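You operate a simulated robot arm through the tools that you are given. There is no shell and no other tool. Be economical: measure what you need, move in short steps, check, and stop when the job is done.

Carry out the task below with a simulated two-armed robot. There is one attempt and no reset: what you move stays moved.

TASK
Open the drawer marked spare cans, take the small can with brown band from the inside of drawer marked spare cans and put it on top of the silver can marked lime wash and shut the cans again. Put the jug marked lime with black cap on the top of table marked fittings away on the shelf of table marked lanes. Take the small can with red band and leave it on the steel deck beside the seamer. Stack the can labelled "berry" from the top of table marked multipacks on top of the can that says "plain". Put the can labelled "lime" from the top of green drawer unit on the high shelf of green rack and the can labelled "peach" on the high left shelf of grey rack. The order is free. Set down upright: small can with brown band, jug marked lime with black cap, small can with red band, can.
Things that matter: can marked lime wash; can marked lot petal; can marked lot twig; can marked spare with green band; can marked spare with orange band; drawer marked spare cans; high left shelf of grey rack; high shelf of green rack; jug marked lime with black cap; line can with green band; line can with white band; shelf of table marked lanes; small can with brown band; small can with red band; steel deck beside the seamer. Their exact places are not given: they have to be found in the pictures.

Only the result counts: the job must be done as asked and must still hold three seconds after the hand-in. Knocking over, shifting, dropping, spilling or breaking anything else fails it. A push-on lid holds only when it is set on centred and level and pressed home; a screw cap is set on level and turned clockwise until tight.

THE ROBOT
Two 7-joint arms with two-finger parallel grippers on one trunk, on a base that drives. Base frame: it is fixed to the floor where the robot stands at the start and does not move with it; the origin is under the middle of the robot, x ahead of it, y to its left, z up. Readings come in m, degrees, newtons and seconds.
The left shoulder is at the start at [0.089, 0.182, 0.991], the right one opposite. With the tool pointing down near the work surface each hand reaches from about 0.1 to 0.6 m from the robot's upright axis, wherever it stands, measured 20 degrees to its own side. Places, roughly: can marked lime wash [4.75, -0.25, 1]; can marked lot petal, can marked lot twig, can mar [6.5, -1.75, 1]; can marked spare with orange band, line can with g [5.5, 1.75, 0.75]; drawer marked spare cans [4.5, 0, 0.4]; high left shelf of grey rack [5.2, 2.4, 1.3]; high shelf of green rack [1.3, 1.8, 1.3]; jug marked lime with black cap [1, -1.25, 1]; shelf of table marked lanes [6, -0.1, 0.3]; small can with brown band (6x6x9 cm) [4.4, -0.1, 0.4]; small can with red band (6x6x9 cm) [4.7, -0.3, 0.9]; steel deck beside the seamer [3.6, -0.5, 1]. Payload 3.91 kg a hand.
The TCP of each hand is the grasp point between the finger pads, 0.03 m short of the fingertips. In the tool frame z runs along the fingers and y along their closing line. Largest opening 0.11 m; finger width 0.02, thickness 0.01; the body of the gripper, 0.048 by 0.112 m, starts 0.055 m behind the TCP.
Orientation is told as [roll, pitch, yaw] about the base's x, y, z axes, in that order, counted from this pose: with the fingers straight down and closing along the base's y, the tool's x points along the base's -x, its y along +y and its z along -z.

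THE INTERFACE
- The arms move only by the tool apply_moves. It takes "left_moves", "right_moves" or both (then of equal length, played together; a hand with none holds still); each is one flat list of numbers, 7 for each row, row after row: the shift along the base's x, y, z in m, then the turn, a rotation vector about the base's x, y, z in degrees, then the finger opening in m, from 0 to 0.11. In form: [dx, dy, dz, ax, ay, az, grip, dx, dy, dz, ax, ay, az, grip, ...]. A call has 1 to 20 rows; each row shifts and turns the commanded pose from where the row before left it. Each row takes 0.2 s and may step no farther than 0.05 m and 8.6 degrees from the row before; otherwise, or with a gripper value out of range, the whole call is refused. A pose out of reach is approached as far as the arm can. The call stops where the force on the tool passes 40 N (or 10 N more than at its start, if that is more) or the arm is blocked; 0.2 s more then pass. Each finger travels about 0.072 m/s and halts on what it meets, pressing with about 25 N; the grip force reading is that of the motor and also rises with nothing between the fingers. The clock runs only during rows and for 0.2 s after the last one: add rows that do not move to give the fingers time. The reply holds the time, the measured pose of the TCP, the force on the tool along the base axes, the opening and the grip force, in the units named above and with some noise, with the torque about the TCP (base axes, N m) and any sound that the robot's microphone picked up.
- Cameras (640 x 400 px; columns grow to the right, rows downward): "scene" is now at [0.2432, -0.0044, 1.1652]; the picture's right is [-0.07, -1.00, 0.00], its down [-0.63, 0.04, -0.77] and it looks along [0.77, -0.05, -0.64] (base axes); focal length 255 px, centre (320, 200). "left" rides on the left gripper at [0.072, -0.017, -0.103] in its tool frame; the picture's right is [0.23, 0.97, 0.00], its down [-0.76, 0.18, -0.62] and it looks along [-0.61, 0.14, 0.78] (tool axes); focal length 222 px, centre (320, 200). "right" rides on the right gripper at [0.072, 0.017, -0.103] in its tool frame; the picture's right is [-0.23, 0.97, 0.00], its down [-0.76, -0.18, -0.62] and it looks along [-0.61, -0.14, 0.78] (tool axes); focal length 222 px, centre (320, 200).
- grab_frame(camera): a new picture of that camera. It takes no simulated time.
- slide_trunk(by): slides the trunk up (or, below 0, down) by that many m; the arms and the scene camera ride with it, the base frame stays. It gives what a move gives, with no picture.
- base_move(legs): drives the robot by 1 to 6 legs, each [ahead, left, turn to the left] in m, m and degrees, along the robot's own axes; the way and the turn of a leg run together, so that a leg with both is an arc; at most 1.5 m and 180 degrees a leg. The arms and the cameras ride along, it lands a little off, and it stops where it bumps. It gives what a move gives.
- head_to(pan, tilt): turns the head with the scene camera to pan (to the left, within 80 degrees either way) and tilt (down, from -29 to 69), counted from straight ahead of the robot. It gives what a move gives.
- probe_pixels(camera, pixels): for up to 12 pixels [column, row] of the newest picture of that camera ("zoom" is the newest enlarged one), the place [x, y, z] in the base frame of the surface seen there, good to about 0.002 m. It takes no simulated time.
- zoom(camera, box): a new picture of the part [left, top, right, bottom] of that camera's present view, enlarged. It takes no simulated time.
- hand_in(): hands the job in; it is judged then, once.

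Work in short steps. Measure before you move; look again where a grasp or a placing could have gone wrong, and mend it. You have 138 turns and 180 pictures in all, those below and enlarged ones among them. Open the grippers and draw the arms clear of the work before you hand the job in, unless the task says otherwise; then end with one line.

The tools are called after "Emit:" by a JSON object that holds its "op" and its "data". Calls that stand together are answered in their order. apply_moves: Moves the arms, as the interface text tells. Its arguments: {"type":"object","properties":{"left_moves":{"type":"array","items":{"type":"number"}},"right_moves":{"type":"array","items":{"type":"number"}}},"required":[]} The other tools are called the same way: slide_trunk (by) slides the trunk up or down; base_move (legs) drives the base; head_to (pan, tilt) turns the head that bears the scene camera; grab_frame (camera) takes a picture; probe_pixels (camera, pixels) gives the place of the surface under pixels of a picture; zoom (camera, box) takes an enlarged picture of a part of a camera's view; hand_in () hands the job in.

At the start:

```text
time_s: 0.0
left_tool_pos: [0.4602, 0.2042, 0.6751]
left_tcp_rot: [0.0, 0.0, 0.0]
left_force: [0.2, -0.1, 0.5]
left_ft_torque: [0.03, 0.0, 0.01]
left_width: 0.1101
left_grip_force: 0.1
right_tool_pos: [0.391, -0.1862, 0.6097]
right_tcp_rot: [0.0, -0.1, 0.0]
right_force: [0.0, 0.4, -0.1]
right_ft_torque: [-0.03, 0.01, -0.02]
right_width: 0.1101
right_grip_force: 0.1
trunk travel left (down, up): [-0.25, 0.264]
robot x, y, heading: [0.0005, 0.0004, 0.1]
head pan, tilt: [-3.8, 39.5]
```

scene: 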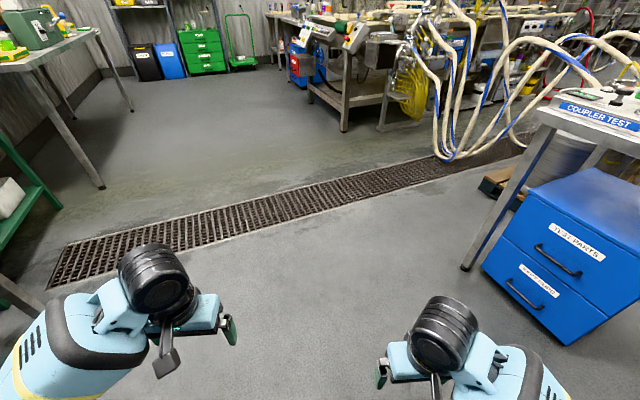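
right: 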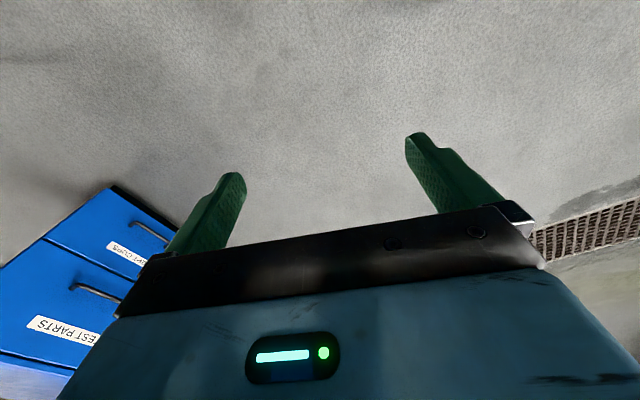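
left: 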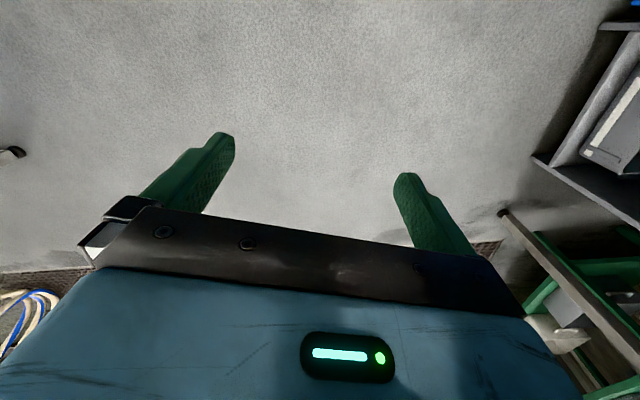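

The start picture shows the blue coupler bench on the right and a line far ahead. I look around with the head at a shallow tilt.

Emit:
{"op": "head_to", "data": {"pan": 0, "tilt": 10}}

Emit:
{"op": "grab_frame", "data": {"camera": "scene"}}

Emit:
{"op": "head_to", "data": {"pan": -65, "tilt": 20}}

Emit:
{"op": "grab_frame", "data": {"camera": "scene"}}

Emit:
{"op": "head_to", "data": {"pan": 60, "tilt": 15}}

Emit:
{"op": "grab_frame", "data": {"camera": "scene"}}

```text
time_s: 0.9
left_tool_pos: [0.4597, 0.2061, 0.6746]
left_tcp_rot: [0.0, 0.0, 0.0]
left_force: [-0.2, 0.6, -0.5]
left_ft_torque: [-0.02, -0.04, -0.03]
left_width: 0.1099
left_grip_force: 0.0
right_tool_pos: [0.3903, -0.1866, 0.6107]
right_tcp_rot: [0.1, -0.1, 0.0]
right_force: [-0.6, -0.4, -0.3]
right_ft_torque: [-0.01, 0.03, 0.03]
right_width: 0.1099
right_grip_force: 0.0
trunk travel left (down, up): [-0.25, 0.264]
robot x, y, heading: [-0.0003, 0.0018, 0.1]
head pan, tilt: [0.0, 10.0]
```

```text
176 pictures are left
```

scene: 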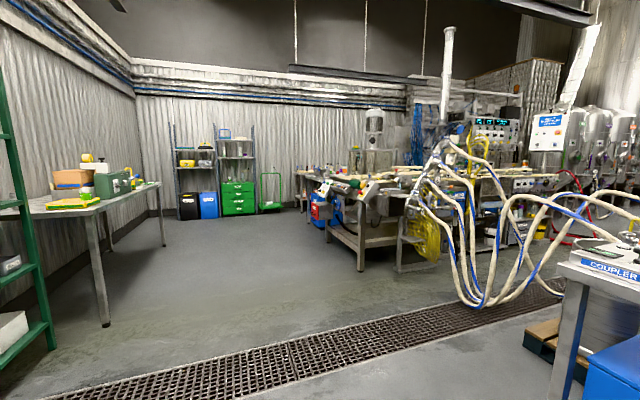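

```text
time_s: 2.3
left_tool_pos: [0.4607, 0.2046, 0.6746]
left_tcp_rot: [0.0, 0.0, 0.1]
left_force: [-0.1, -0.3, -0.1]
left_ft_torque: [0.0, -0.03, -0.01]
left_width: 0.1098
left_grip_force: 0.1
right_tool_pos: [0.3902, -0.1866, 0.611]
right_tcp_rot: [0.1, -0.1, 0.0]
right_force: [-0.3, 0.1, 0.6]
right_ft_torque: [0.01, 0.0, 0.0]
right_width: 0.11
right_grip_force: 0.1
trunk travel left (down, up): [-0.25, 0.264]
robot x, y, heading: [0.0009, -0.0003, -0.0]
head pan, tilt: [-65.0, 20.0]
```

```text
175 pictures are left
```

scene: 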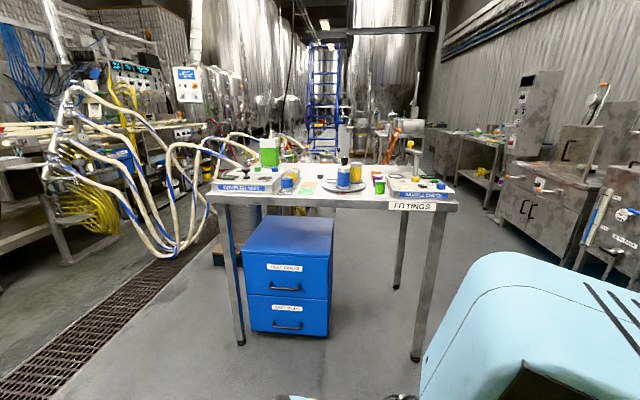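

```text
time_s: 4.3
left_tool_pos: [0.4597, 0.2051, 0.6749]
left_tcp_rot: [0.1, 0.0, 0.0]
left_force: [-0.3, 0.5, 0.1]
left_ft_torque: [0.0, -0.01, 0.0]
left_width: 0.1101
left_grip_force: 0.1
right_tool_pos: [0.3909, -0.1869, 0.6103]
right_tcp_rot: [-0.1, -0.1, -0.1]
right_force: [-0.2, 0.0, 0.2]
right_ft_torque: [0.01, 0.01, 0.05]
right_width: 0.1098
right_grip_force: 0.2
trunk travel left (down, up): [-0.25, 0.264]
robot x, y, heading: [-0.0039, 0.002, 0.1]
head pan, tilt: [60.0, 15.0]
```

```text
174 pictures are left
```

scene: 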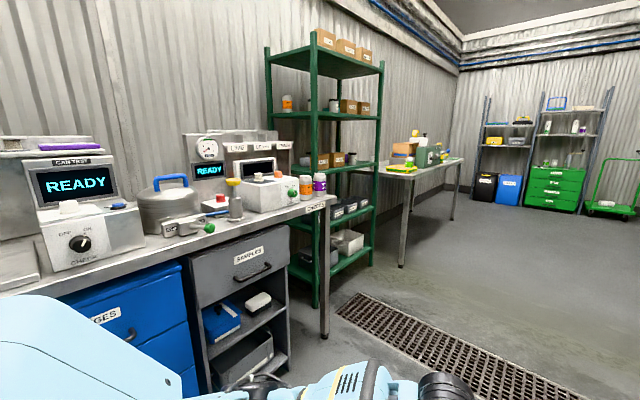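

The fittings table is on the right and the green rack on the left. I zoom in on both and measure.

Emit:
{"op": "zoom", "data": {"camera": "scene", "box": [250, 30, 480, 300]}}

Emit:
{"op": "probe_pixels", "data": {"camera": "scene", "pixels": [[287, 103], [334, 104], [312, 116], [340, 118], [316, 172], [330, 160], [305, 188], [319, 186], [448, 151], [553, 174], [403, 172], [566, 134]]}}

Emit:
{"op": "head_to", "data": {"pan": -65, "tilt": 20}}

Emit:
{"op": "zoom", "data": {"camera": "scene", "box": [200, 120, 470, 220]}}

Emit:
{"op": "grab_frame", "data": {"camera": "scene"}}

Emit:
{"op": "probe_pixels", "data": {"camera": "scene", "pixels": [[210, 197], [456, 205], [395, 196], [343, 175], [269, 150], [378, 183], [240, 165], [428, 165], [330, 196], [355, 172]]}}

```text
1.48 times, centred on (365, 165) of scene
```

zoom: 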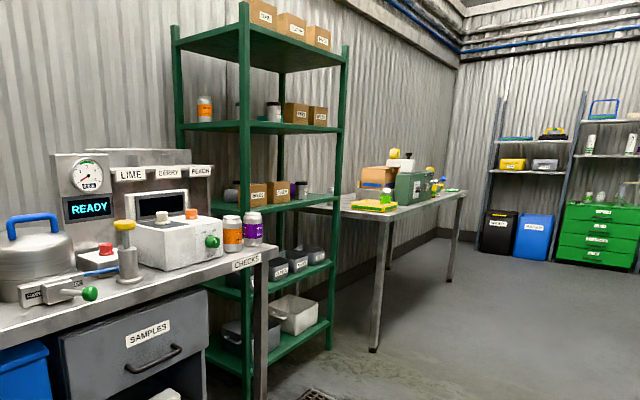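

```text
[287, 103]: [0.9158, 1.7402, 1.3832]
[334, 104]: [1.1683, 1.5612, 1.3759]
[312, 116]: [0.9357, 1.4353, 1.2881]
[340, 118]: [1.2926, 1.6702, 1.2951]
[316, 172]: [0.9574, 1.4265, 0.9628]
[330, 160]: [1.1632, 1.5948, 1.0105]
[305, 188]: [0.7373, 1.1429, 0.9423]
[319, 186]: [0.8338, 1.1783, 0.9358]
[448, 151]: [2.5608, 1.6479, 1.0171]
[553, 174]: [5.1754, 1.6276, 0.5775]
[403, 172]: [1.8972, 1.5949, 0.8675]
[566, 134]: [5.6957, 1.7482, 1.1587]
```

```text
time_s: 6.4
left_tool_pos: [0.4602, 0.2054, 0.6743]
left_tcp_rot: [0.1, 0.0, 0.1]
left_force: [1.2, -0.1, -0.5]
left_ft_torque: [0.04, 0.03, -0.02]
left_width: 0.11
left_grip_force: 0.1
right_tool_pos: [0.3903, -0.1873, 0.6107]
right_tcp_rot: [-0.1, -0.1, -0.1]
right_force: [-0.1, -0.1, -0.2]
right_ft_torque: [-0.02, 0.0, 0.0]
right_width: 0.11
right_grip_force: 0.1
trunk travel left (down, up): [-0.25, 0.264]
robot x, y, heading: [0.0016, 0.0043, -0.2]
head pan, tilt: [-65.0, 20.0]
```

```text
2.37 times, centred on (335, 170) of scene
```

zoom: 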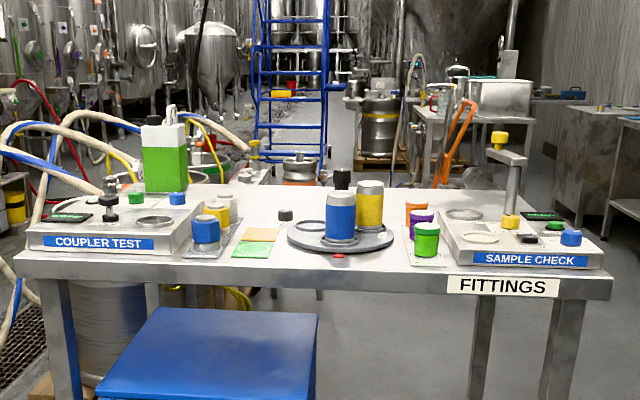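

```text
171 pictures are left
```

scene: 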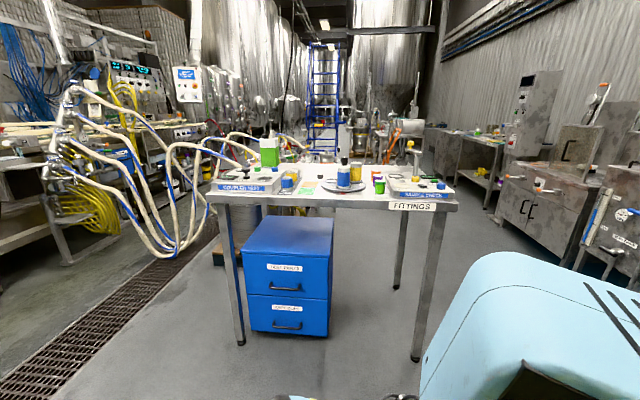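

```text
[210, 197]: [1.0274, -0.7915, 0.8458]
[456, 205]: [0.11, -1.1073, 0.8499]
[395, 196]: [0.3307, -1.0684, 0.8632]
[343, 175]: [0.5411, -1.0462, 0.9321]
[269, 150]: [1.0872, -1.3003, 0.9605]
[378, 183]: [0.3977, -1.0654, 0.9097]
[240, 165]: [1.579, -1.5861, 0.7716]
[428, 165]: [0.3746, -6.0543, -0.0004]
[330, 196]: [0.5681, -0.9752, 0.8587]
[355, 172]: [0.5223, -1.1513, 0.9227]
```

The lime jug is the green-and-white one at (269,150), about [1.09,-1.30]. I raise the hands and trunk so they clear the tabletop, then drive nearer and look.

Emit:
{"op": "apply_moves", "data": {"left_moves": [-0.03, 0, 0.05, 0, 0, 0, 0.11, -0.03, 0, 0.05, 0, 0, 0, 0.11, -0.03, 0, 0.05, 0, 0, 0, 0.11, -0.02, 0, 0.05, 0, 0, 0, 0.11, 0, 0, 0.05, 0, 0, 0, 0.11], "right_moves": [-0.01, 0, 0.05, 0, 0, 0, 0.11, -0.01, 0, 0.05, 0, 0, 0, 0.11, -0.01, 0, 0.05, 0, 0, 0, 0.11, -0.01, 0, 0.05, 0, 0, 0, 0.11, 0, 0, 0.05, 0, 0, 0, 0.11]}}

Emit:
{"op": "slide_trunk", "data": {"by": 0.2}}

Emit:
{"op": "base_move", "data": {"legs": [[0, 0, -71], [0.1, 0.55, 0]]}}

Emit:
{"op": "head_to", "data": {"pan": 0, "tilt": 35}}

Emit:
{"op": "grab_frame", "data": {"camera": "scene"}}

```text
refused: row 1 steps farther than a row can; nothing moved
```

```text
time_s: 8.6
left_tool_pos: [0.4608, 0.2054, 0.8729]
left_tcp_rot: [0.0, 0.1, 0.0]
left_force: [0.1, -0.2, 0.5]
left_ft_torque: [0.0, 0.02, 0.0]
left_width: 0.1099
left_grip_force: 0.1
right_tool_pos: [0.3905, -0.1868, 0.8107]
right_tcp_rot: [-0.1, 0.0, 0.1]
right_force: [-0.7, 0.4, -0.1]
right_ft_torque: [-0.03, -0.03, 0.01]
right_width: 0.1102
right_grip_force: 0.0
trunk travel left (down, up): [-0.45, 0.064]
robot x, y, heading: [0.003, -0.002, -0.3]
head pan, tilt: [-65.0, 20.0]
```

```text
time_s: 17.0
left_tool_pos: [0.8965, -0.2855, 0.874]
left_tcp_rot: [0.0, 0.0, -71.0]
left_force: [0.1, -0.1, 0.4]
left_ft_torque: [0.02, -0.04, 0.01]
left_width: 0.1099
left_grip_force: 0.0
right_tool_pos: [0.5022, -0.3465, 0.8102]
right_tcp_rot: [0.0, 0.0, -71.0]
right_force: [-0.1, -0.6, 0.4]
right_ft_torque: [-0.02, -0.01, 0.01]
right_width: 0.1098
right_grip_force: 0.0
trunk travel left (down, up): [-0.45, 0.064]
robot x, y, heading: [0.5531, 0.0847, -70.9]
head pan, tilt: [-65.0, 20.0]
```

```text
time_s: 18.3
left_tool_pos: [0.8966, -0.2852, 0.8741]
left_tcp_rot: [0.0, -0.1, -71.1]
left_force: [-0.2, -1.2, 0.5]
left_ft_torque: [-0.02, 0.02, -0.03]
left_width: 0.1101
left_grip_force: 0.0
right_tool_pos: [0.5021, -0.3459, 0.81]
right_tcp_rot: [0.0, -0.1, -71.0]
right_force: [-0.2, -0.2, -0.5]
right_ft_torque: [0.01, -0.01, 0.01]
right_width: 0.1101
right_grip_force: 0.0
trunk travel left (down, up): [-0.45, 0.064]
robot x, y, heading: [0.551, 0.0845, -71.1]
head pan, tilt: [0.0, 35.0]
```

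```text
170 pictures are left
```

scene: 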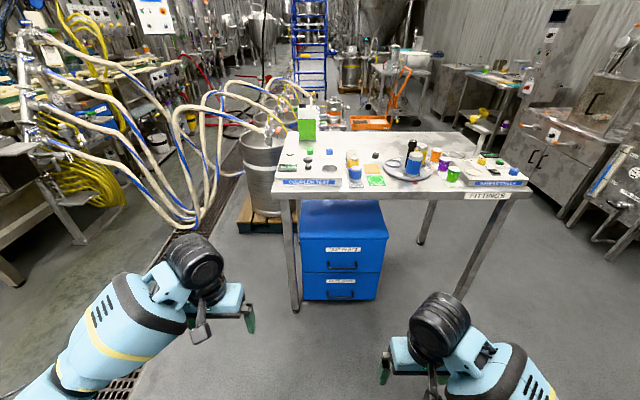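

The table is now ahead; I zoom on the jug and measure the jug, the edge and the hoses.

Emit:
{"op": "zoom", "data": {"camera": "scene", "box": [250, 80, 410, 200]}}

Emit:
{"op": "probe_pixels", "data": {"camera": "scene", "pixels": [[307, 125], [307, 108], [304, 137], [275, 196], [420, 196], [190, 220], [180, 150], [240, 100], [277, 145], [300, 175], [411, 145], [340, 133]]}}

```text
3.33 times, centred on (330, 140) of scene
```

zoom: 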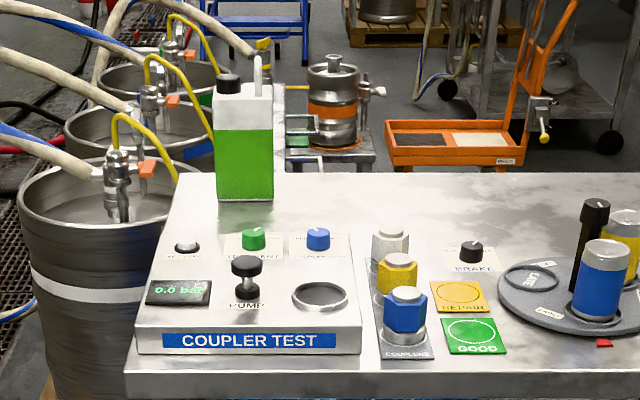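

```text
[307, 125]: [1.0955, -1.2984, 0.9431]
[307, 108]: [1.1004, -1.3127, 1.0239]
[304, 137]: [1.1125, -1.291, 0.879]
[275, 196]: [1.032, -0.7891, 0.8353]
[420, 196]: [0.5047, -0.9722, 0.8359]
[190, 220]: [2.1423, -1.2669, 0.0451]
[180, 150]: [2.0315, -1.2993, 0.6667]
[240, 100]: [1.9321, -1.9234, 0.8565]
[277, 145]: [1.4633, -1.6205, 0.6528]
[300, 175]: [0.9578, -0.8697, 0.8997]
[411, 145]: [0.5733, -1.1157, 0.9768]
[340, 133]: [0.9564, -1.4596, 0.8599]
```

Jug body spans z 0.86 to about 1.05, roughly at [1.10,-1.31]. The diagonal at the table's left corner gives the best reach, so I raise the hands and check the pallet position.

Emit:
{"op": "apply_moves", "data": {"left_moves": [0, 0, 0.048, 0, 0, 0, 0.11, 0, 0, 0.048, 0, 0, 0, 0.11, 0, 0, 0.048, 0, 0, 0, 0.11, 0, 0, 0.048, 0, 0, 0, 0.11, 0, 0, 0.048, 0, 0, 0, 0.11, 0, 0, 0.048, 0, 0, 0, 0.11, 0, 0, 0, 0, 0, 0, 0.11], "right_moves": [0, 0, 0.048, 0, 0, 0, 0.11, 0, 0, 0.048, 0, 0, 0, 0.11, 0, 0, 0.048, 0, 0, 0, 0.11, 0, 0, 0.048, 0, 0, 0, 0.11, 0, 0, 0.048, 0, 0, 0, 0.11, 0, 0, 0.048, 0, 0, 0, 0.11, 0, 0, 0.048, 0, 0, 0, 0.11]}}

Emit:
{"op": "probe_pixels", "data": {"camera": "scene", "pixels": [[240, 230], [250, 200], [275, 218], [245, 150], [150, 250], [215, 200], [170, 240]]}}

```text
time_s: 19.9
left_tool_pos: [0.8957, -0.2843, 1.1634]
left_tcp_rot: [0.0, 0.0, -71.0]
left_force: [0.3, 0.4, -1.1]
left_ft_torque: [0.02, 0.02, -0.02]
left_width: 0.1101
left_grip_force: 0.1
right_tool_pos: [0.5017, -0.3452, 1.1473]
right_tcp_rot: [-0.1, 0.2, -71.0]
right_force: [0.7, -0.8, 0.1]
right_ft_torque: [-0.03, -0.01, 0.04]
right_width: 0.1099
right_grip_force: 0.0
trunk travel left (down, up): [-0.45, 0.064]
robot x, y, heading: [0.5475, 0.0831, -70.9]
head pan, tilt: [0.0, 35.0]
```

```text
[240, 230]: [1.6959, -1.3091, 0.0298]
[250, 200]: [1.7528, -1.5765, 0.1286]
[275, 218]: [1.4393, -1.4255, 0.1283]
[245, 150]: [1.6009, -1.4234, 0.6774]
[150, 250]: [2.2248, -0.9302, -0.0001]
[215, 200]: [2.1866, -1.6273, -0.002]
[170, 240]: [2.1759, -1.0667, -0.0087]
```

The pallet stays 0.6 m away from my goal. I drive to the table's left corner and turn toward the jug.

Emit:
{"op": "base_move", "data": {"legs": [[0, 0.535, 0], [0.99, 0, 0], [0, 0, -43]]}}

Emit:
{"op": "head_to", "data": {"pan": 0, "tilt": 45}}

Emit:
{"op": "grab_frame", "data": {"camera": "scene"}}

Emit:
{"op": "grab_frame", "data": {"camera": "right"}}

```text
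time_s: 31.8
left_tool_pos: [1.3859, -1.1721, 1.1637]
left_tcp_rot: [0.1, 0.0, -113.8]
left_force: [0.2, -1.2, 0.2]
left_ft_torque: [-0.03, -0.01, 0.01]
left_width: 0.11
left_grip_force: 0.0
right_tool_pos: [1.056, -0.9489, 1.1463]
right_tcp_rot: [0.0, -0.1, -113.9]
right_force: [-0.1, 1.2, -0.1]
right_ft_torque: [0.01, 0.01, -0.01]
right_width: 0.1099
right_grip_force: 0.0
trunk travel left (down, up): [-0.45, 0.064]
robot x, y, heading: [1.3809, -0.6708, -113.8]
head pan, tilt: [0.0, 35.0]
```

```text
time_s: 32.6
left_tool_pos: [1.3863, -1.1726, 1.163]
left_tcp_rot: [0.0, -0.1, -113.9]
left_force: [-0.2, 0.3, -0.2]
left_ft_torque: [-0.01, 0.0, 0.0]
left_width: 0.11
left_grip_force: 0.1
right_tool_pos: [1.0557, -0.9483, 1.1461]
right_tcp_rot: [0.0, 0.0, -113.9]
right_force: [-0.1, 0.5, -1.2]
right_ft_torque: [0.0, -0.01, -0.02]
right_width: 0.1099
right_grip_force: 0.1
trunk travel left (down, up): [-0.45, 0.064]
robot x, y, heading: [1.3852, -0.6689, -114.2]
head pan, tilt: [0.0, 45.0]
```

```text
168 pictures are left
```

scene: 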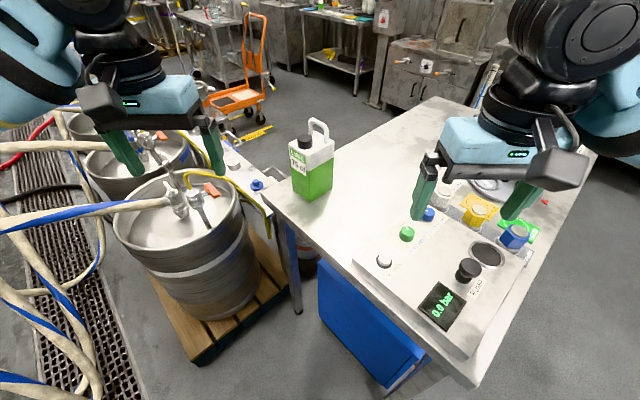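

```text
167 pictures are left
```

right: 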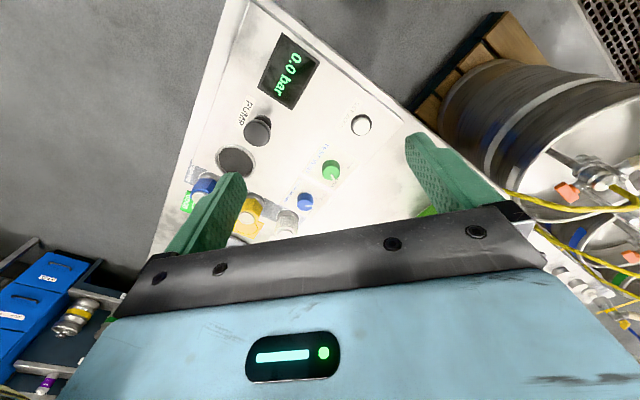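

The jug is at (312,165), near the table's left-rear end. I zoom in on it and measure its corners.

Emit:
{"op": "zoom", "data": {"camera": "scene", "box": [270, 110, 350, 210]}}

Emit:
{"op": "probe_pixels", "data": {"camera": "scene", "pixels": [[292, 150], [292, 190], [305, 160], [309, 198], [332, 175], [333, 145], [313, 150], [305, 141], [319, 127], [325, 140], [304, 150], [300, 135]]}}

```text
4.00 times, centred on (310, 160) of scene
```

zoom: 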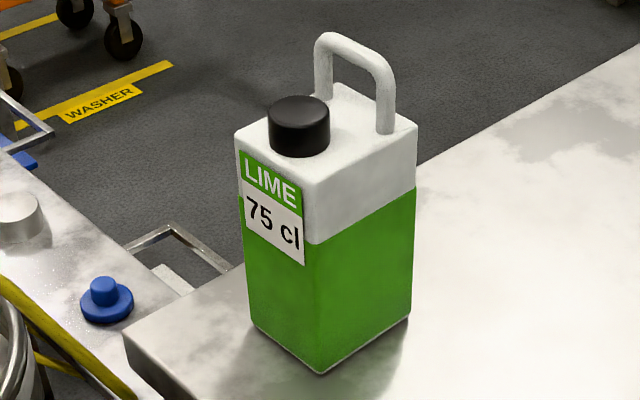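

```text
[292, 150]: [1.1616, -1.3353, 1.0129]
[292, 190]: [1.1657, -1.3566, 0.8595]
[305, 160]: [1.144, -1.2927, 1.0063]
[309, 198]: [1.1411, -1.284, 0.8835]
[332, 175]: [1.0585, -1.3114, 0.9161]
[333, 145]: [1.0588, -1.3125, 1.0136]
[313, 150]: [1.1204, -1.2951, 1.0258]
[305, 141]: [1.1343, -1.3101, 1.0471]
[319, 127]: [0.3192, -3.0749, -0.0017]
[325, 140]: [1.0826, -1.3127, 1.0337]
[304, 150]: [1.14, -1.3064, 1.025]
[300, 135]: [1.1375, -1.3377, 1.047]
```

Jug: long side along about 17.4°, about 0.09 × 0.06 m, top at z 1.033, centre about [1.11,-1.327]. I'll take it with the left hand from the label end, 25° below horizontal. First I turn the hand and go to a pre-grasp pose.

Emit:
{"op": "apply_moves", "data": {"left_moves": [0, 0, 0, 0, 0, -8.12, 0.11, 0, 0, 0, 0, 0, -8.12, 0.11, 0, 0, 0, 0, 0, -8.12, 0.11, 0, 0, 0, 0, 0, -8.12, 0.11, 0, 0, 0, 0, 0, -8.12, 0.11, 0, 0, 0, 0, 0, -8.1, 0.11, 0, 0, 0, -2.43, 7.75, 0, 0.11, 0, 0, 0, -2.43, 7.75, 0, 0.11, 0, 0, 0, -2.43, 7.75, 0, 0.11, 0, 0, 0, -2.43, 7.75, 0, 0.11, 0, 0, 0, -2.43, 7.75, 0, 0.11, 0, 0, 0, -2.43, 7.75, 0, 0.11, 0, 0, 0, -2.43, 7.75, 0, 0.11, 0, 0, 0, -2.43, 7.75, 0, 0.11, 0, 0, 0, 0, 0, 0, 0.11]}}

Emit:
{"op": "apply_moves", "data": {"left_moves": [-0.027, -0.022, -0.027, 0, 0, 0, 0.11, -0.027, -0.022, -0.027, 0, 0, 0, 0.11, -0.027, -0.022, -0.027, 0, 0, 0, 0.11, -0.027, -0.022, -0.027, 0, 0, 0, 0.11, -0.027, -0.022, -0.027, 0, 0, 0, 0.11, 0, 0, 0, 0, 0, 0, 0.11]}}

Emit:
{"op": "grab_frame", "data": {"camera": "scene"}}

Emit:
{"op": "grab_frame", "data": {"camera": "left"}}

```text
time_s: 35.8
left_tool_pos: [1.3859, -1.1734, 1.1635]
left_tcp_rot: [0.2, -65.1, -162.7]
left_force: [-0.5, -0.3, 0.3]
left_ft_torque: [0.01, 0.05, 0.0]
left_width: 0.11
left_grip_force: 0.0
right_tool_pos: [1.0548, -0.9492, 1.146]
right_tcp_rot: [0.0, 0.0, -113.9]
right_force: [0.1, 0.6, 0.5]
right_ft_torque: [-0.02, 0.0, -0.03]
right_width: 0.11
right_grip_force: 0.0
trunk travel left (down, up): [-0.45, 0.064]
robot x, y, heading: [1.3809, -0.6724, -113.8]
head pan, tilt: [0.0, 45.0]
```

```text
time_s: 37.2
left_tool_pos: [1.2517, -1.282, 1.0279]
left_tcp_rot: [0.2, -65.0, -162.8]
left_force: [-0.3, 0.4, -0.3]
left_ft_torque: [0.0, 0.0, 0.01]
left_width: 0.1099
left_grip_force: 0.1
right_tool_pos: [1.0573, -0.9481, 1.146]
right_tcp_rot: [0.0, -0.1, -114.0]
right_force: [0.2, -0.2, 0.0]
right_ft_torque: [0.02, 0.02, -0.03]
right_width: 0.1101
right_grip_force: 0.0
trunk travel left (down, up): [-0.45, 0.064]
robot x, y, heading: [1.3855, -0.6694, -113.8]
head pan, tilt: [0.0, 45.0]
```

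```text
165 pictures are left
```

scene: 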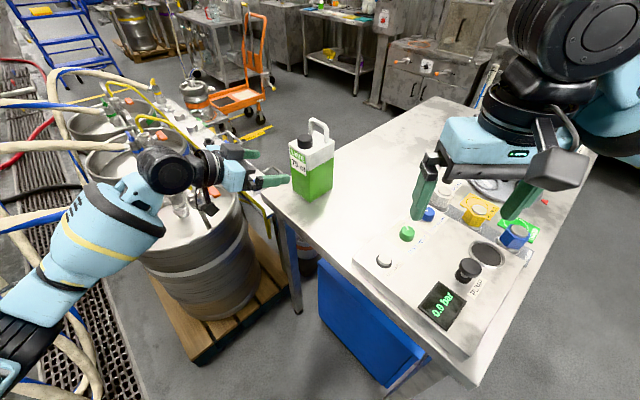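

```text
164 pictures are left
```

left: 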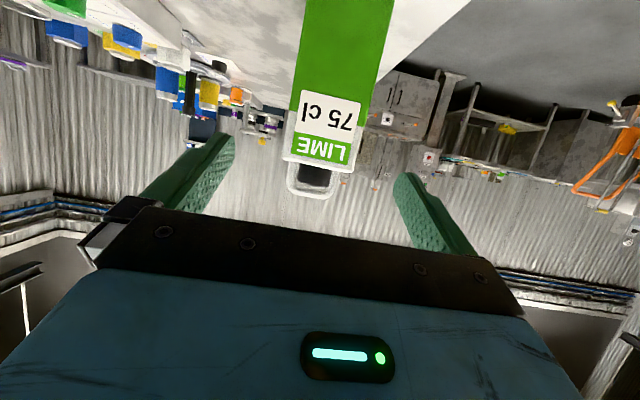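

The fingers straddle the label end well. I advance 0.14 m along the tool and close.

Emit:
{"op": "apply_moves", "data": {"left_moves": [-0.0307, -0.0098, -0.0145, 0, 0, 0, 0.11, -0.0307, -0.0098, -0.0145, 0, 0, 0, 0.11, -0.0307, -0.0098, -0.0145, 0, 0, 0, 0.11, -0.0307, -0.0098, -0.0145, 0, 0, 0, 0.11]}}

Emit:
{"op": "grab_frame", "data": {"camera": "left"}}

Emit:
{"op": "apply_moves", "data": {"left_moves": [0, 0, 0, 0, 0, 0, 0.04, 0, 0, 0, 0, 0, 0, 0.04, 0, 0, 0, 0, 0, 0, 0.04, 0, 0, 0, 0, 0, 0, 0.04]}}

```text
time_s: 38.2
left_tool_pos: [1.1272, -1.3228, 0.9704]
left_tcp_rot: [0.2, -64.9, -162.7]
left_force: [0.0, -0.2, -0.5]
left_ft_torque: [0.01, -0.03, 0.0]
left_width: 0.1102
left_grip_force: 0.1
right_tool_pos: [1.0558, -0.9503, 1.1466]
right_tcp_rot: [0.0, 0.0, -113.8]
right_force: [-0.4, -0.2, -0.1]
right_ft_torque: [0.04, 0.0, -0.01]
right_width: 0.1101
right_grip_force: 0.1
trunk travel left (down, up): [-0.45, 0.064]
robot x, y, heading: [1.3837, -0.6667, -113.9]
head pan, tilt: [0.0, 45.0]
```

```text
163 pictures are left
```

left: 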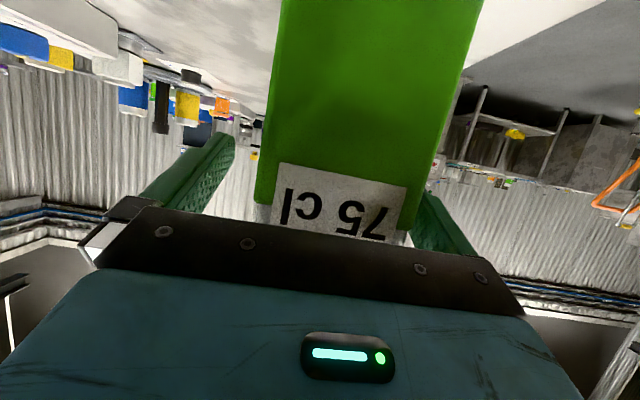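

```text
time_s: 39.2
left_tool_pos: [1.1287, -1.3228, 0.9708]
left_tcp_rot: [0.1, -65.1, -162.8]
left_force: [-0.1, -3.4, 0.8]
left_ft_torque: [-0.37, 0.13, 0.15]
left_width: 0.0761
left_grip_force: 25.2
right_tool_pos: [1.0555, -0.9498, 1.1462]
right_tcp_rot: [0.0, 0.0, -113.9]
right_force: [-1.2, 0.2, -0.4]
right_ft_torque: [0.03, 0.02, 0.02]
right_width: 0.1099
right_grip_force: 0.0
trunk travel left (down, up): [-0.45, 0.064]
robot x, y, heading: [1.3861, -0.6673, -113.9]
head pan, tilt: [0.0, 45.0]
```

Width reads 0.076 and there is a small side force. I give the grip time to settle, then lift.

Emit:
{"op": "apply_moves", "data": {"left_moves": [0, 0, 0, 0, 0, 0, 0.04, 0, 0, 0, 0, 0, 0, 0.04, 0, 0, 0.02, 0, 0, 0, 0.04, 0, 0, 0.03, 0, 0, 0, 0.04]}}

Emit:
{"op": "grab_frame", "data": {"camera": "scene"}}

```text
time_s: 40.2
left_tool_pos: [1.1281, -1.3197, 1.0192]
left_tcp_rot: [-0.1, -64.8, -162.5]
left_force: [0.6, 0.2, -9.9]
left_ft_torque: [0.08, -0.17, 0.01]
left_width: 0.0759
left_grip_force: 24.4
right_tool_pos: [1.0554, -0.9496, 1.1462]
right_tcp_rot: [0.1, 0.0, -113.9]
right_force: [0.3, 0.1, 0.8]
right_ft_torque: [-0.01, -0.03, 0.02]
right_width: 0.1098
right_grip_force: 0.1
trunk travel left (down, up): [-0.45, 0.064]
robot x, y, heading: [1.3846, -0.6703, -113.9]
head pan, tilt: [0.0, 45.0]
```

```text
162 pictures are left
```

scene: 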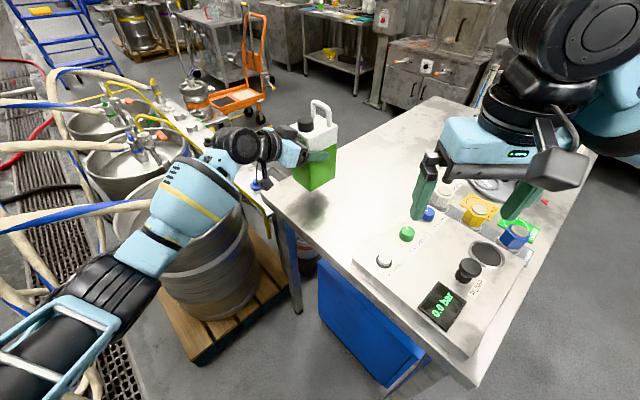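

The jug is held (about 1 kg). I lift more, draw it in to a carry pose ahead of the robot, back off and turn toward the line.

Emit:
{"op": "apply_moves", "data": {"left_moves": [0, 0, 0.045, 0, 0, 0, 0.04, 0, 0, 0.045, 0, 0, 0, 0.04, 0.0355, 0.0184, 0, 0, 0, 6.1, 0.04, 0.0355, 0.0184, 0, 0, 0, 6.1, 0.04, 0.0355, 0.0184, 0, 0, 0, 6.1, 0.04, 0.0355, 0.0184, 0, 0, 0, 6.1, 0.04, 0.0355, 0.0184, 0, 0, 0, 6.1, 0.04, 0.0355, 0.0184, 0, 0, 0, 6.1, 0.04, 0.0355, 0.0184, 0, 0, 0, 6.1, 0.04, 0.0355, 0.0184, 0, 0, 0, 6.1, 0.04]}}

Emit:
{"op": "base_move", "data": {"legs": [[-0.65, 0, 0], [0, 0, 114]]}}

Emit:
{"op": "head_to", "data": {"pan": -10, "tilt": 18}}

Emit:
{"op": "grab_frame", "data": {"camera": "scene"}}

```text
time_s: 42.4
left_tool_pos: [1.4008, -1.1966, 1.1081]
left_tcp_rot: [-0.1, -64.8, -113.6]
left_force: [-0.3, 0.3, -8.7]
left_ft_torque: [0.16, -0.09, 0.03]
left_width: 0.0755
left_grip_force: 25.0
left hand out of reach, approached as far as the arm can: row 10
right_tool_pos: [1.0564, -0.9518, 1.1464]
right_tcp_rot: [-0.1, -0.1, -113.8]
right_force: [-0.3, -0.7, 0.2]
right_ft_torque: [0.01, 0.01, -0.01]
right_width: 0.1099
right_grip_force: 0.0
trunk travel left (down, up): [-0.45, 0.064]
robot x, y, heading: [1.3842, -0.6705, -113.8]
head pan, tilt: [0.0, 45.0]
```

```text
time_s: 50.7
left_tool_pos: [2.1267, 0.1512, 1.1086]
left_tcp_rot: [0.0, -64.9, -0.5]
left_force: [-0.2, 0.0, -8.8]
left_ft_torque: [0.0, 0.2, -0.01]
left_width: 0.0759
left_grip_force: 25.4
right_tool_pos: [2.0366, -0.2636, 1.146]
right_tcp_rot: [-0.1, 0.0, -0.5]
right_force: [-0.6, 0.5, 0.3]
right_ft_torque: [-0.04, 0.02, 0.0]
right_width: 0.1101
right_grip_force: 0.0
trunk travel left (down, up): [-0.45, 0.064]
robot x, y, heading: [1.6508, -0.0751, -0.4]
head pan, tilt: [0.0, 45.0]
```

```text
time_s: 51.6
left_tool_pos: [2.1267, 0.1503, 1.1089]
left_tcp_rot: [0.0, -64.9, -0.5]
left_force: [0.0, -0.7, -7.9]
left_ft_torque: [0.0, 0.18, 0.01]
left_width: 0.0759
left_grip_force: 24.8
right_tool_pos: [2.0382, -0.2629, 1.1446]
right_tcp_rot: [0.0, 0.0, -0.5]
right_force: [-0.6, -0.5, 0.7]
right_ft_torque: [0.03, -0.01, 0.02]
right_width: 0.11
right_grip_force: 0.1
trunk travel left (down, up): [-0.45, 0.064]
robot x, y, heading: [1.6523, -0.0741, -0.5]
head pan, tilt: [-10.0, 18.0]
```

```text
161 pictures are left
```

scene: 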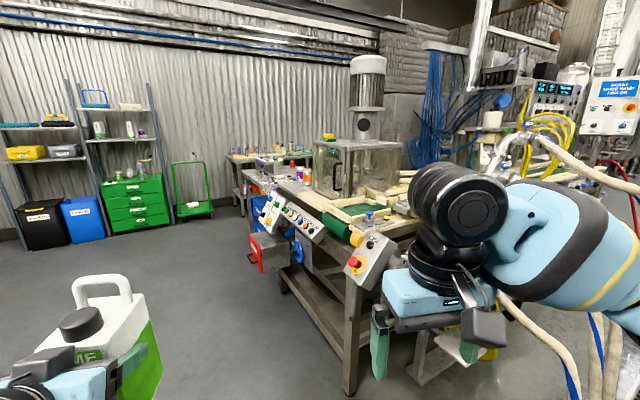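

The seamer line is to the right and a further table sits at (260,165). I move left into the open floor and drive ahead.

Emit:
{"op": "base_move", "data": {"legs": [[0, 0.9, 0], [1.4, 0, 0], [0.5, 0, 0]]}}

Emit:
{"op": "head_to", "data": {"pan": -25, "tilt": 20}}

Emit:
{"op": "grab_frame", "data": {"camera": "scene"}}

Emit:
{"op": "head_to", "data": {"pan": 30, "tilt": 15}}

Emit:
{"op": "grab_frame", "data": {"camera": "scene"}}

```text
time_s: 69.1
left_tool_pos: [4.0345, 1.0439, 1.1079]
left_tcp_rot: [0.1, -65.0, -0.4]
left_force: [-0.2, -0.1, -9.8]
left_ft_torque: [0.02, 0.17, -0.02]
left_width: 0.0759
left_grip_force: 24.8
right_tool_pos: [3.9452, 0.6308, 1.1453]
right_tcp_rot: [0.0, -0.1, -0.6]
right_force: [-0.3, 0.1, 0.0]
right_ft_torque: [-0.02, 0.03, -0.02]
right_width: 0.1099
right_grip_force: 0.1
trunk travel left (down, up): [-0.45, 0.064]
robot x, y, heading: [3.5565, 0.8207, -0.7]
head pan, tilt: [-10.0, 18.0]
```

```text
time_s: 69.9
left_tool_pos: [4.0343, 1.0452, 1.1086]
left_tcp_rot: [0.0, -64.8, -0.4]
left_force: [-0.3, -0.9, -7.9]
left_ft_torque: [0.0, 0.17, -0.01]
left_width: 0.0759
left_grip_force: 25.0
right_tool_pos: [3.946, 0.6303, 1.1463]
right_tcp_rot: [-0.1, 0.1, -0.6]
right_force: [0.0, 0.1, -0.7]
right_ft_torque: [0.01, -0.03, -0.04]
right_width: 0.11
right_grip_force: 0.0
trunk travel left (down, up): [-0.45, 0.064]
robot x, y, heading: [3.5548, 0.8202, -0.8]
head pan, tilt: [-25.0, 20.0]
```

```text
160 pictures are left
```

scene: 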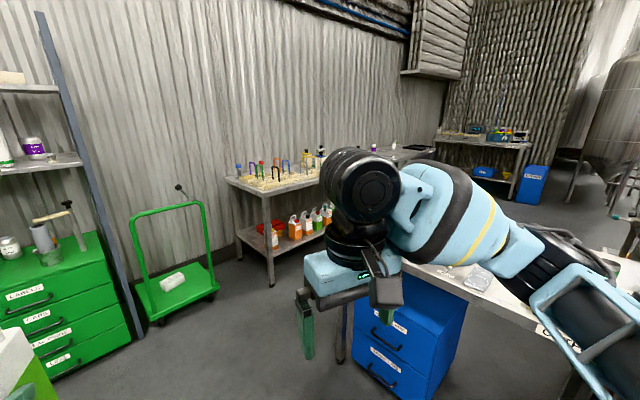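

```text
time_s: 71.1
left_tool_pos: [4.0333, 1.0442, 1.1096]
left_tcp_rot: [0.1, -64.9, -0.5]
left_force: [0.3, -0.3, -8.6]
left_ft_torque: [-0.01, 0.18, 0.01]
left_width: 0.0759
left_grip_force: 24.9
right_tool_pos: [3.9448, 0.6312, 1.1459]
right_tcp_rot: [0.1, 0.0, -0.4]
right_force: [-1.1, -0.8, -0.4]
right_ft_torque: [0.02, -0.01, -0.01]
right_width: 0.1099
right_grip_force: 0.1
trunk travel left (down, up): [-0.45, 0.064]
robot x, y, heading: [3.5551, 0.8154, -0.5]
head pan, tilt: [30.0, 15.0]
```

```text
159 pictures are left
```

scene: 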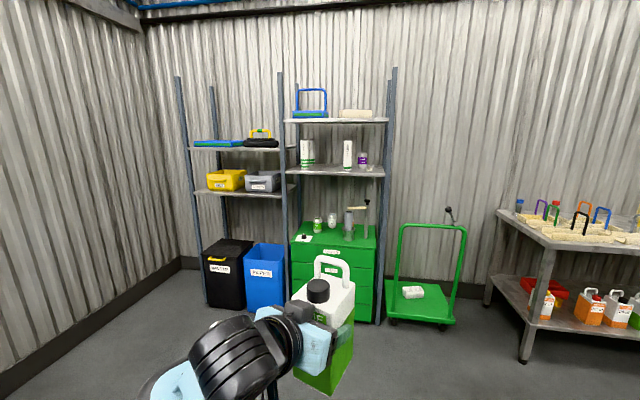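

The table with jugs on its lower shelf is presumably "lanes". I zoom on it and on the green drawer unit.

Emit:
{"op": "zoom", "data": {"camera": "scene", "box": [280, 70, 400, 270]}}

Emit:
{"op": "probe_pixels", "data": {"camera": "scene", "pixels": [[317, 224], [333, 216], [363, 160], [300, 160], [317, 165], [350, 169], [350, 221], [349, 190], [300, 114], [200, 148], [230, 195], [376, 172]]}}

Emit:
{"op": "head_to", "data": {"pan": -10, "tilt": 20}}

Emit:
{"op": "zoom", "data": {"camera": "scene", "box": [100, 120, 340, 300]}}

Emit:
{"op": "grab_frame", "data": {"camera": "scene"}}

```text
2.00 times, centred on (340, 170) of scene
```

zoom: 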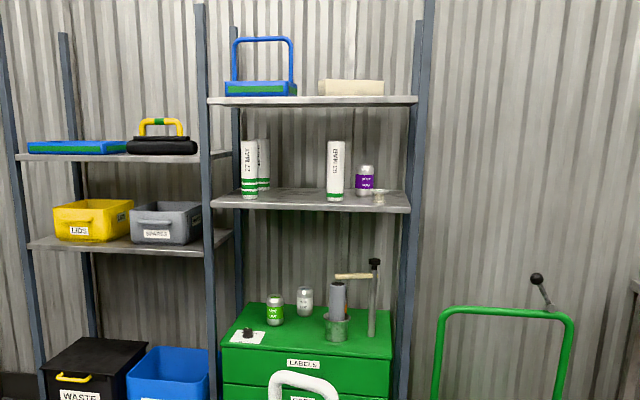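

```text
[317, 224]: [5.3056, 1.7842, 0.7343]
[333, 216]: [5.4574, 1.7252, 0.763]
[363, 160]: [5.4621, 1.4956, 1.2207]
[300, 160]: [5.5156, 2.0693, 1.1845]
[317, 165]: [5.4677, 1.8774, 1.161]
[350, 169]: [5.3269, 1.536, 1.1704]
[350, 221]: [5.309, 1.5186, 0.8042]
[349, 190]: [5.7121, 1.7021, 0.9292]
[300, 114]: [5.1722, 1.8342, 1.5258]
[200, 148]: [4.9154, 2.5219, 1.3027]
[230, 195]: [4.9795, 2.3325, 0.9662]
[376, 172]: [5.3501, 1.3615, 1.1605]
```

```text
time_s: 72.2
left_tool_pos: [4.0344, 1.0446, 1.1087]
left_tcp_rot: [0.1, -65.0, -0.4]
left_force: [0.2, 0.8, -8.7]
left_ft_torque: [0.02, 0.19, 0.02]
left_width: 0.0758
left_grip_force: 25.2
right_tool_pos: [3.9451, 0.6302, 1.1457]
right_tcp_rot: [0.0, 0.0, -0.5]
right_force: [-0.1, -0.4, 0.8]
right_ft_torque: [-0.02, 0.02, 0.0]
right_width: 0.1097
right_grip_force: 0.0
trunk travel left (down, up): [-0.45, 0.064]
robot x, y, heading: [3.5563, 0.8239, -0.3]
head pan, tilt: [-10.0, 20.0]
```

```text
2.22 times, centred on (220, 210) of scene
```

zoom: 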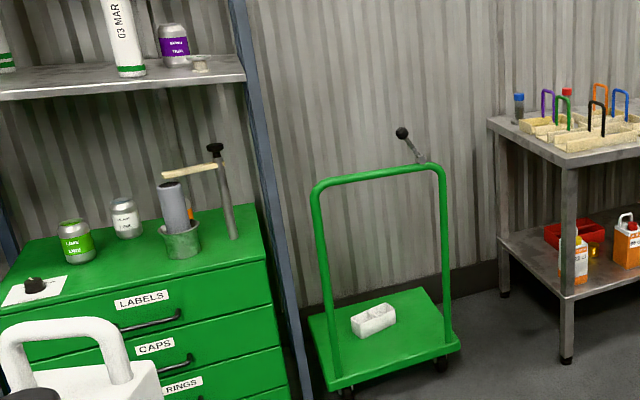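

```text
156 pictures are left
```

scene: 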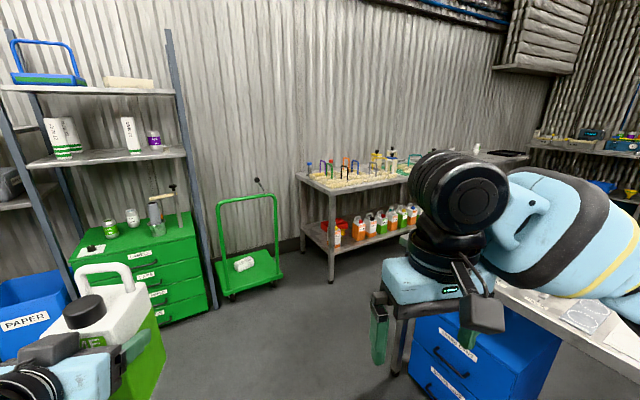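

The can marked lime (green label) stands on the green drawer unit. I zoom on the table with jugs to read its labels and measure it.

Emit:
{"op": "zoom", "data": {"camera": "scene", "box": [285, 130, 435, 280]}}

Emit:
{"op": "probe_pixels", "data": {"camera": "scene", "pixels": [[331, 184], [297, 174], [404, 180], [331, 250], [345, 246], [405, 230], [337, 238], [357, 233], [412, 215], [328, 240], [350, 183], [305, 232]]}}

```text
2.67 times, centred on (360, 205) of scene
```

zoom: 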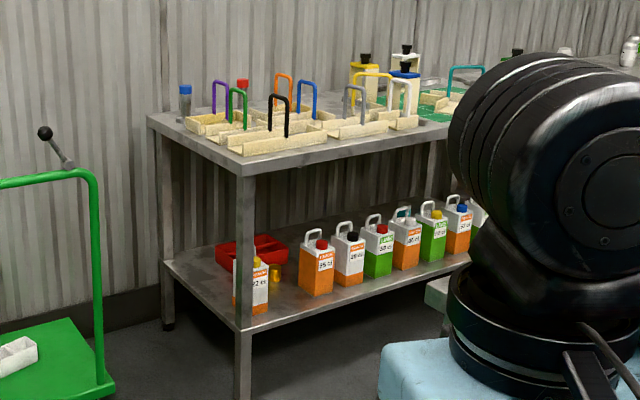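

```text
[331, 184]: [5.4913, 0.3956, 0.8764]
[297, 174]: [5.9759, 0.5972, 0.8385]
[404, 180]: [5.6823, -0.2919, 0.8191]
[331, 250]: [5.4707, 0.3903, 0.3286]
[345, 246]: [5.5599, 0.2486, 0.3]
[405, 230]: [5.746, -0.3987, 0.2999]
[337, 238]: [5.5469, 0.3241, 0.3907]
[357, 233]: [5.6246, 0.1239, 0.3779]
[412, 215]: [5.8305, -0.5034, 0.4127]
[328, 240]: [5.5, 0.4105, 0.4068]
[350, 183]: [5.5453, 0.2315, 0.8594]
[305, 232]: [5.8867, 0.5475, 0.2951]
```

The shelf is at z 0.30 with jugs along its front edge. I drive nearer for a better view of the free places.

Emit:
{"op": "base_move", "data": {"legs": [[0.75, 0.1, 15]]}}

Emit:
{"op": "head_to", "data": {"pan": -45, "tilt": 28}}

Emit:
{"op": "grab_frame", "data": {"camera": "scene"}}

```text
time_s: 76.3
left_tool_pos: [4.6946, 1.3492, 1.1082]
left_tcp_rot: [0.0, -64.9, 14.4]
left_force: [1.0, 0.1, -9.0]
left_ft_torque: [-0.08, 0.17, -0.02]
left_width: 0.0759
left_grip_force: 25.0
right_tool_pos: [4.7148, 0.9273, 1.1474]
right_tcp_rot: [0.1, 0.0, 14.4]
right_force: [-0.4, 0.4, -0.1]
right_ft_torque: [-0.01, -0.02, -0.04]
right_width: 0.1097
right_grip_force: 0.0
trunk travel left (down, up): [-0.45, 0.064]
robot x, y, heading: [4.2901, 1.0055, 14.4]
head pan, tilt: [-10.0, 20.0]
```

```text
time_s: 77.3
left_tool_pos: [4.6949, 1.3506, 1.1078]
left_tcp_rot: [0.0, -64.8, 14.5]
left_force: [-0.7, 0.5, -8.2]
left_ft_torque: [-0.05, 0.13, 0.02]
left_width: 0.0757
left_grip_force: 25.3
right_tool_pos: [4.7145, 0.9274, 1.1453]
right_tcp_rot: [0.0, 0.0, 14.3]
right_force: [-0.2, 0.2, 0.6]
right_ft_torque: [-0.02, -0.02, -0.02]
right_width: 0.1102
right_grip_force: 0.1
trunk travel left (down, up): [-0.45, 0.064]
robot x, y, heading: [4.2911, 1.0067, 14.2]
head pan, tilt: [-45.0, 28.0]
```

```text
154 pictures are left
```

scene: 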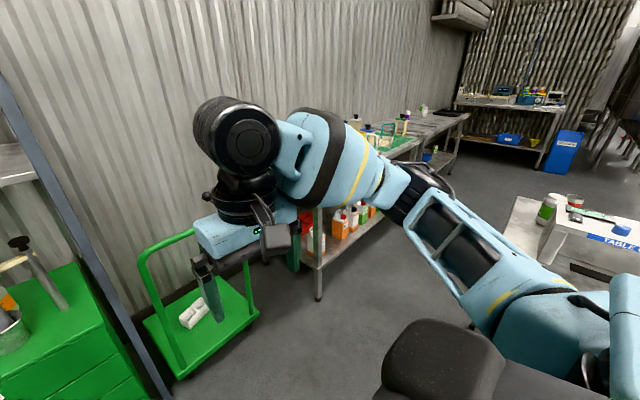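

The right arm blocks the view. I lower both hands relative to the shoulders and look again.

Emit:
{"op": "apply_moves", "data": {"left_moves": [0, 0, -0.045, 0, 0, 0, 0.04, 0, 0, -0.045, 0, 0, 0, 0.04, 0, 0, -0.045, 0, 0, 0, 0.04, 0, 0, -0.045, 0, 0, 0, 0.04, 0, 0, -0.045, 0, 0, 0, 0.04, 0, 0, -0.045, 0, 0, 0, 0.04, 0, 0, -0.045, 0, 0, 0, 0.04], "right_moves": [0, 0, -0.048, 0, 0, 0, 0.11, 0, 0, -0.048, 0, 0, 0, 0.11, 0, 0, -0.048, 0, 0, 0, 0.11, 0, 0, -0.048, 0, 0, 0, 0.11, 0, 0, -0.048, 0, 0, 0, 0.11, 0, 0, -0.048, 0, 0, 0, 0.11, 0, 0, -0.048, 0, 0, 0, 0.11]}}

Emit:
{"op": "grab_frame", "data": {"camera": "scene"}}

```text
time_s: 78.9
left_tool_pos: [4.6951, 1.3494, 0.7929]
left_tcp_rot: [0.2, -64.7, 14.5]
left_force: [0.4, 0.4, -7.7]
left_ft_torque: [-0.06, 0.16, 0.03]
left_width: 0.0761
left_grip_force: 25.1
right_tool_pos: [4.715, 0.9279, 0.8105]
right_tcp_rot: [0.0, -0.2, 14.4]
right_force: [0.7, 0.4, 0.5]
right_ft_torque: [0.06, 0.03, -0.02]
right_width: 0.1099
right_grip_force: 0.0
trunk travel left (down, up): [-0.45, 0.064]
robot x, y, heading: [4.2888, 1.009, 14.0]
head pan, tilt: [-45.0, 28.0]
```

```text
153 pictures are left
```

scene: 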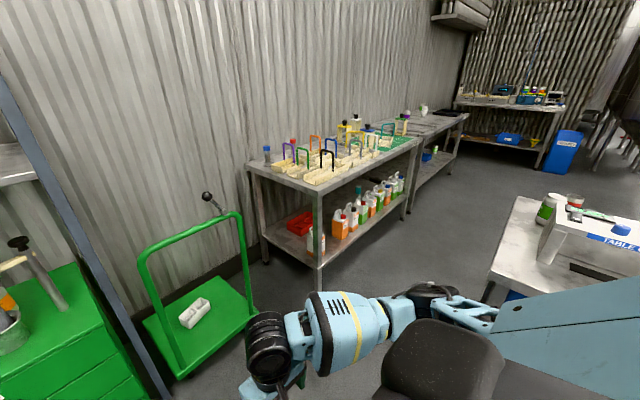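

Clear view now. I zoom on both tables to read labels.

Emit:
{"op": "zoom", "data": {"camera": "scene", "box": [240, 90, 480, 290]}}

Emit:
{"op": "zoom", "data": {"camera": "scene", "box": [480, 170, 640, 290]}}

Emit:
{"op": "probe_pixels", "data": {"camera": "scene", "pixels": [[316, 190], [417, 143], [318, 270], [401, 215], [320, 250], [343, 235], [300, 225], [405, 190], [525, 200], [490, 268], [547, 205], [580, 220]]}}

```text
2.00 times, centred on (360, 190) of scene
```

zoom: 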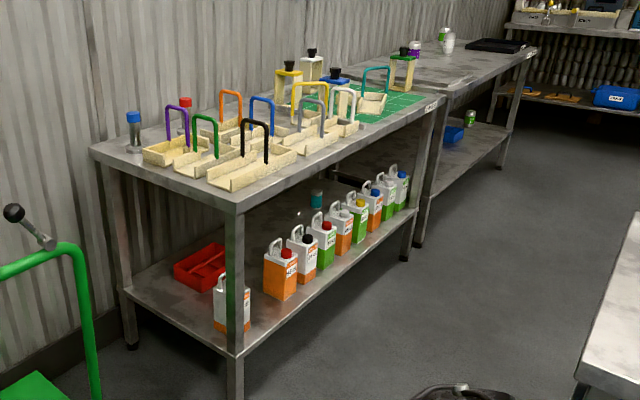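

```text
3.33 times, centred on (560, 230) of scene
```

zoom: 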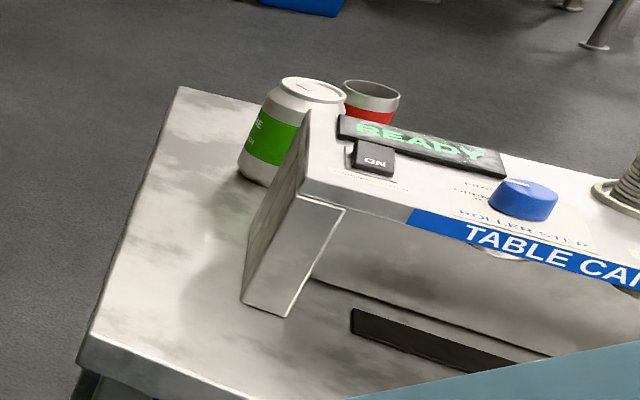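

```text
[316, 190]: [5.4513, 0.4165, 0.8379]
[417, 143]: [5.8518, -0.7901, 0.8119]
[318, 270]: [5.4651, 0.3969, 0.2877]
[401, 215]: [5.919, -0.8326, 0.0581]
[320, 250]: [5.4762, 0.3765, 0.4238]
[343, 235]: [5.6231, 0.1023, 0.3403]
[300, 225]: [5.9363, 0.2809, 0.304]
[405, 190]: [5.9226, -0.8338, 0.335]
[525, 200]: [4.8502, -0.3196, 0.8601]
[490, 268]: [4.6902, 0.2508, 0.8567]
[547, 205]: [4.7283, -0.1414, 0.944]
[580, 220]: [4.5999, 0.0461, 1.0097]
```

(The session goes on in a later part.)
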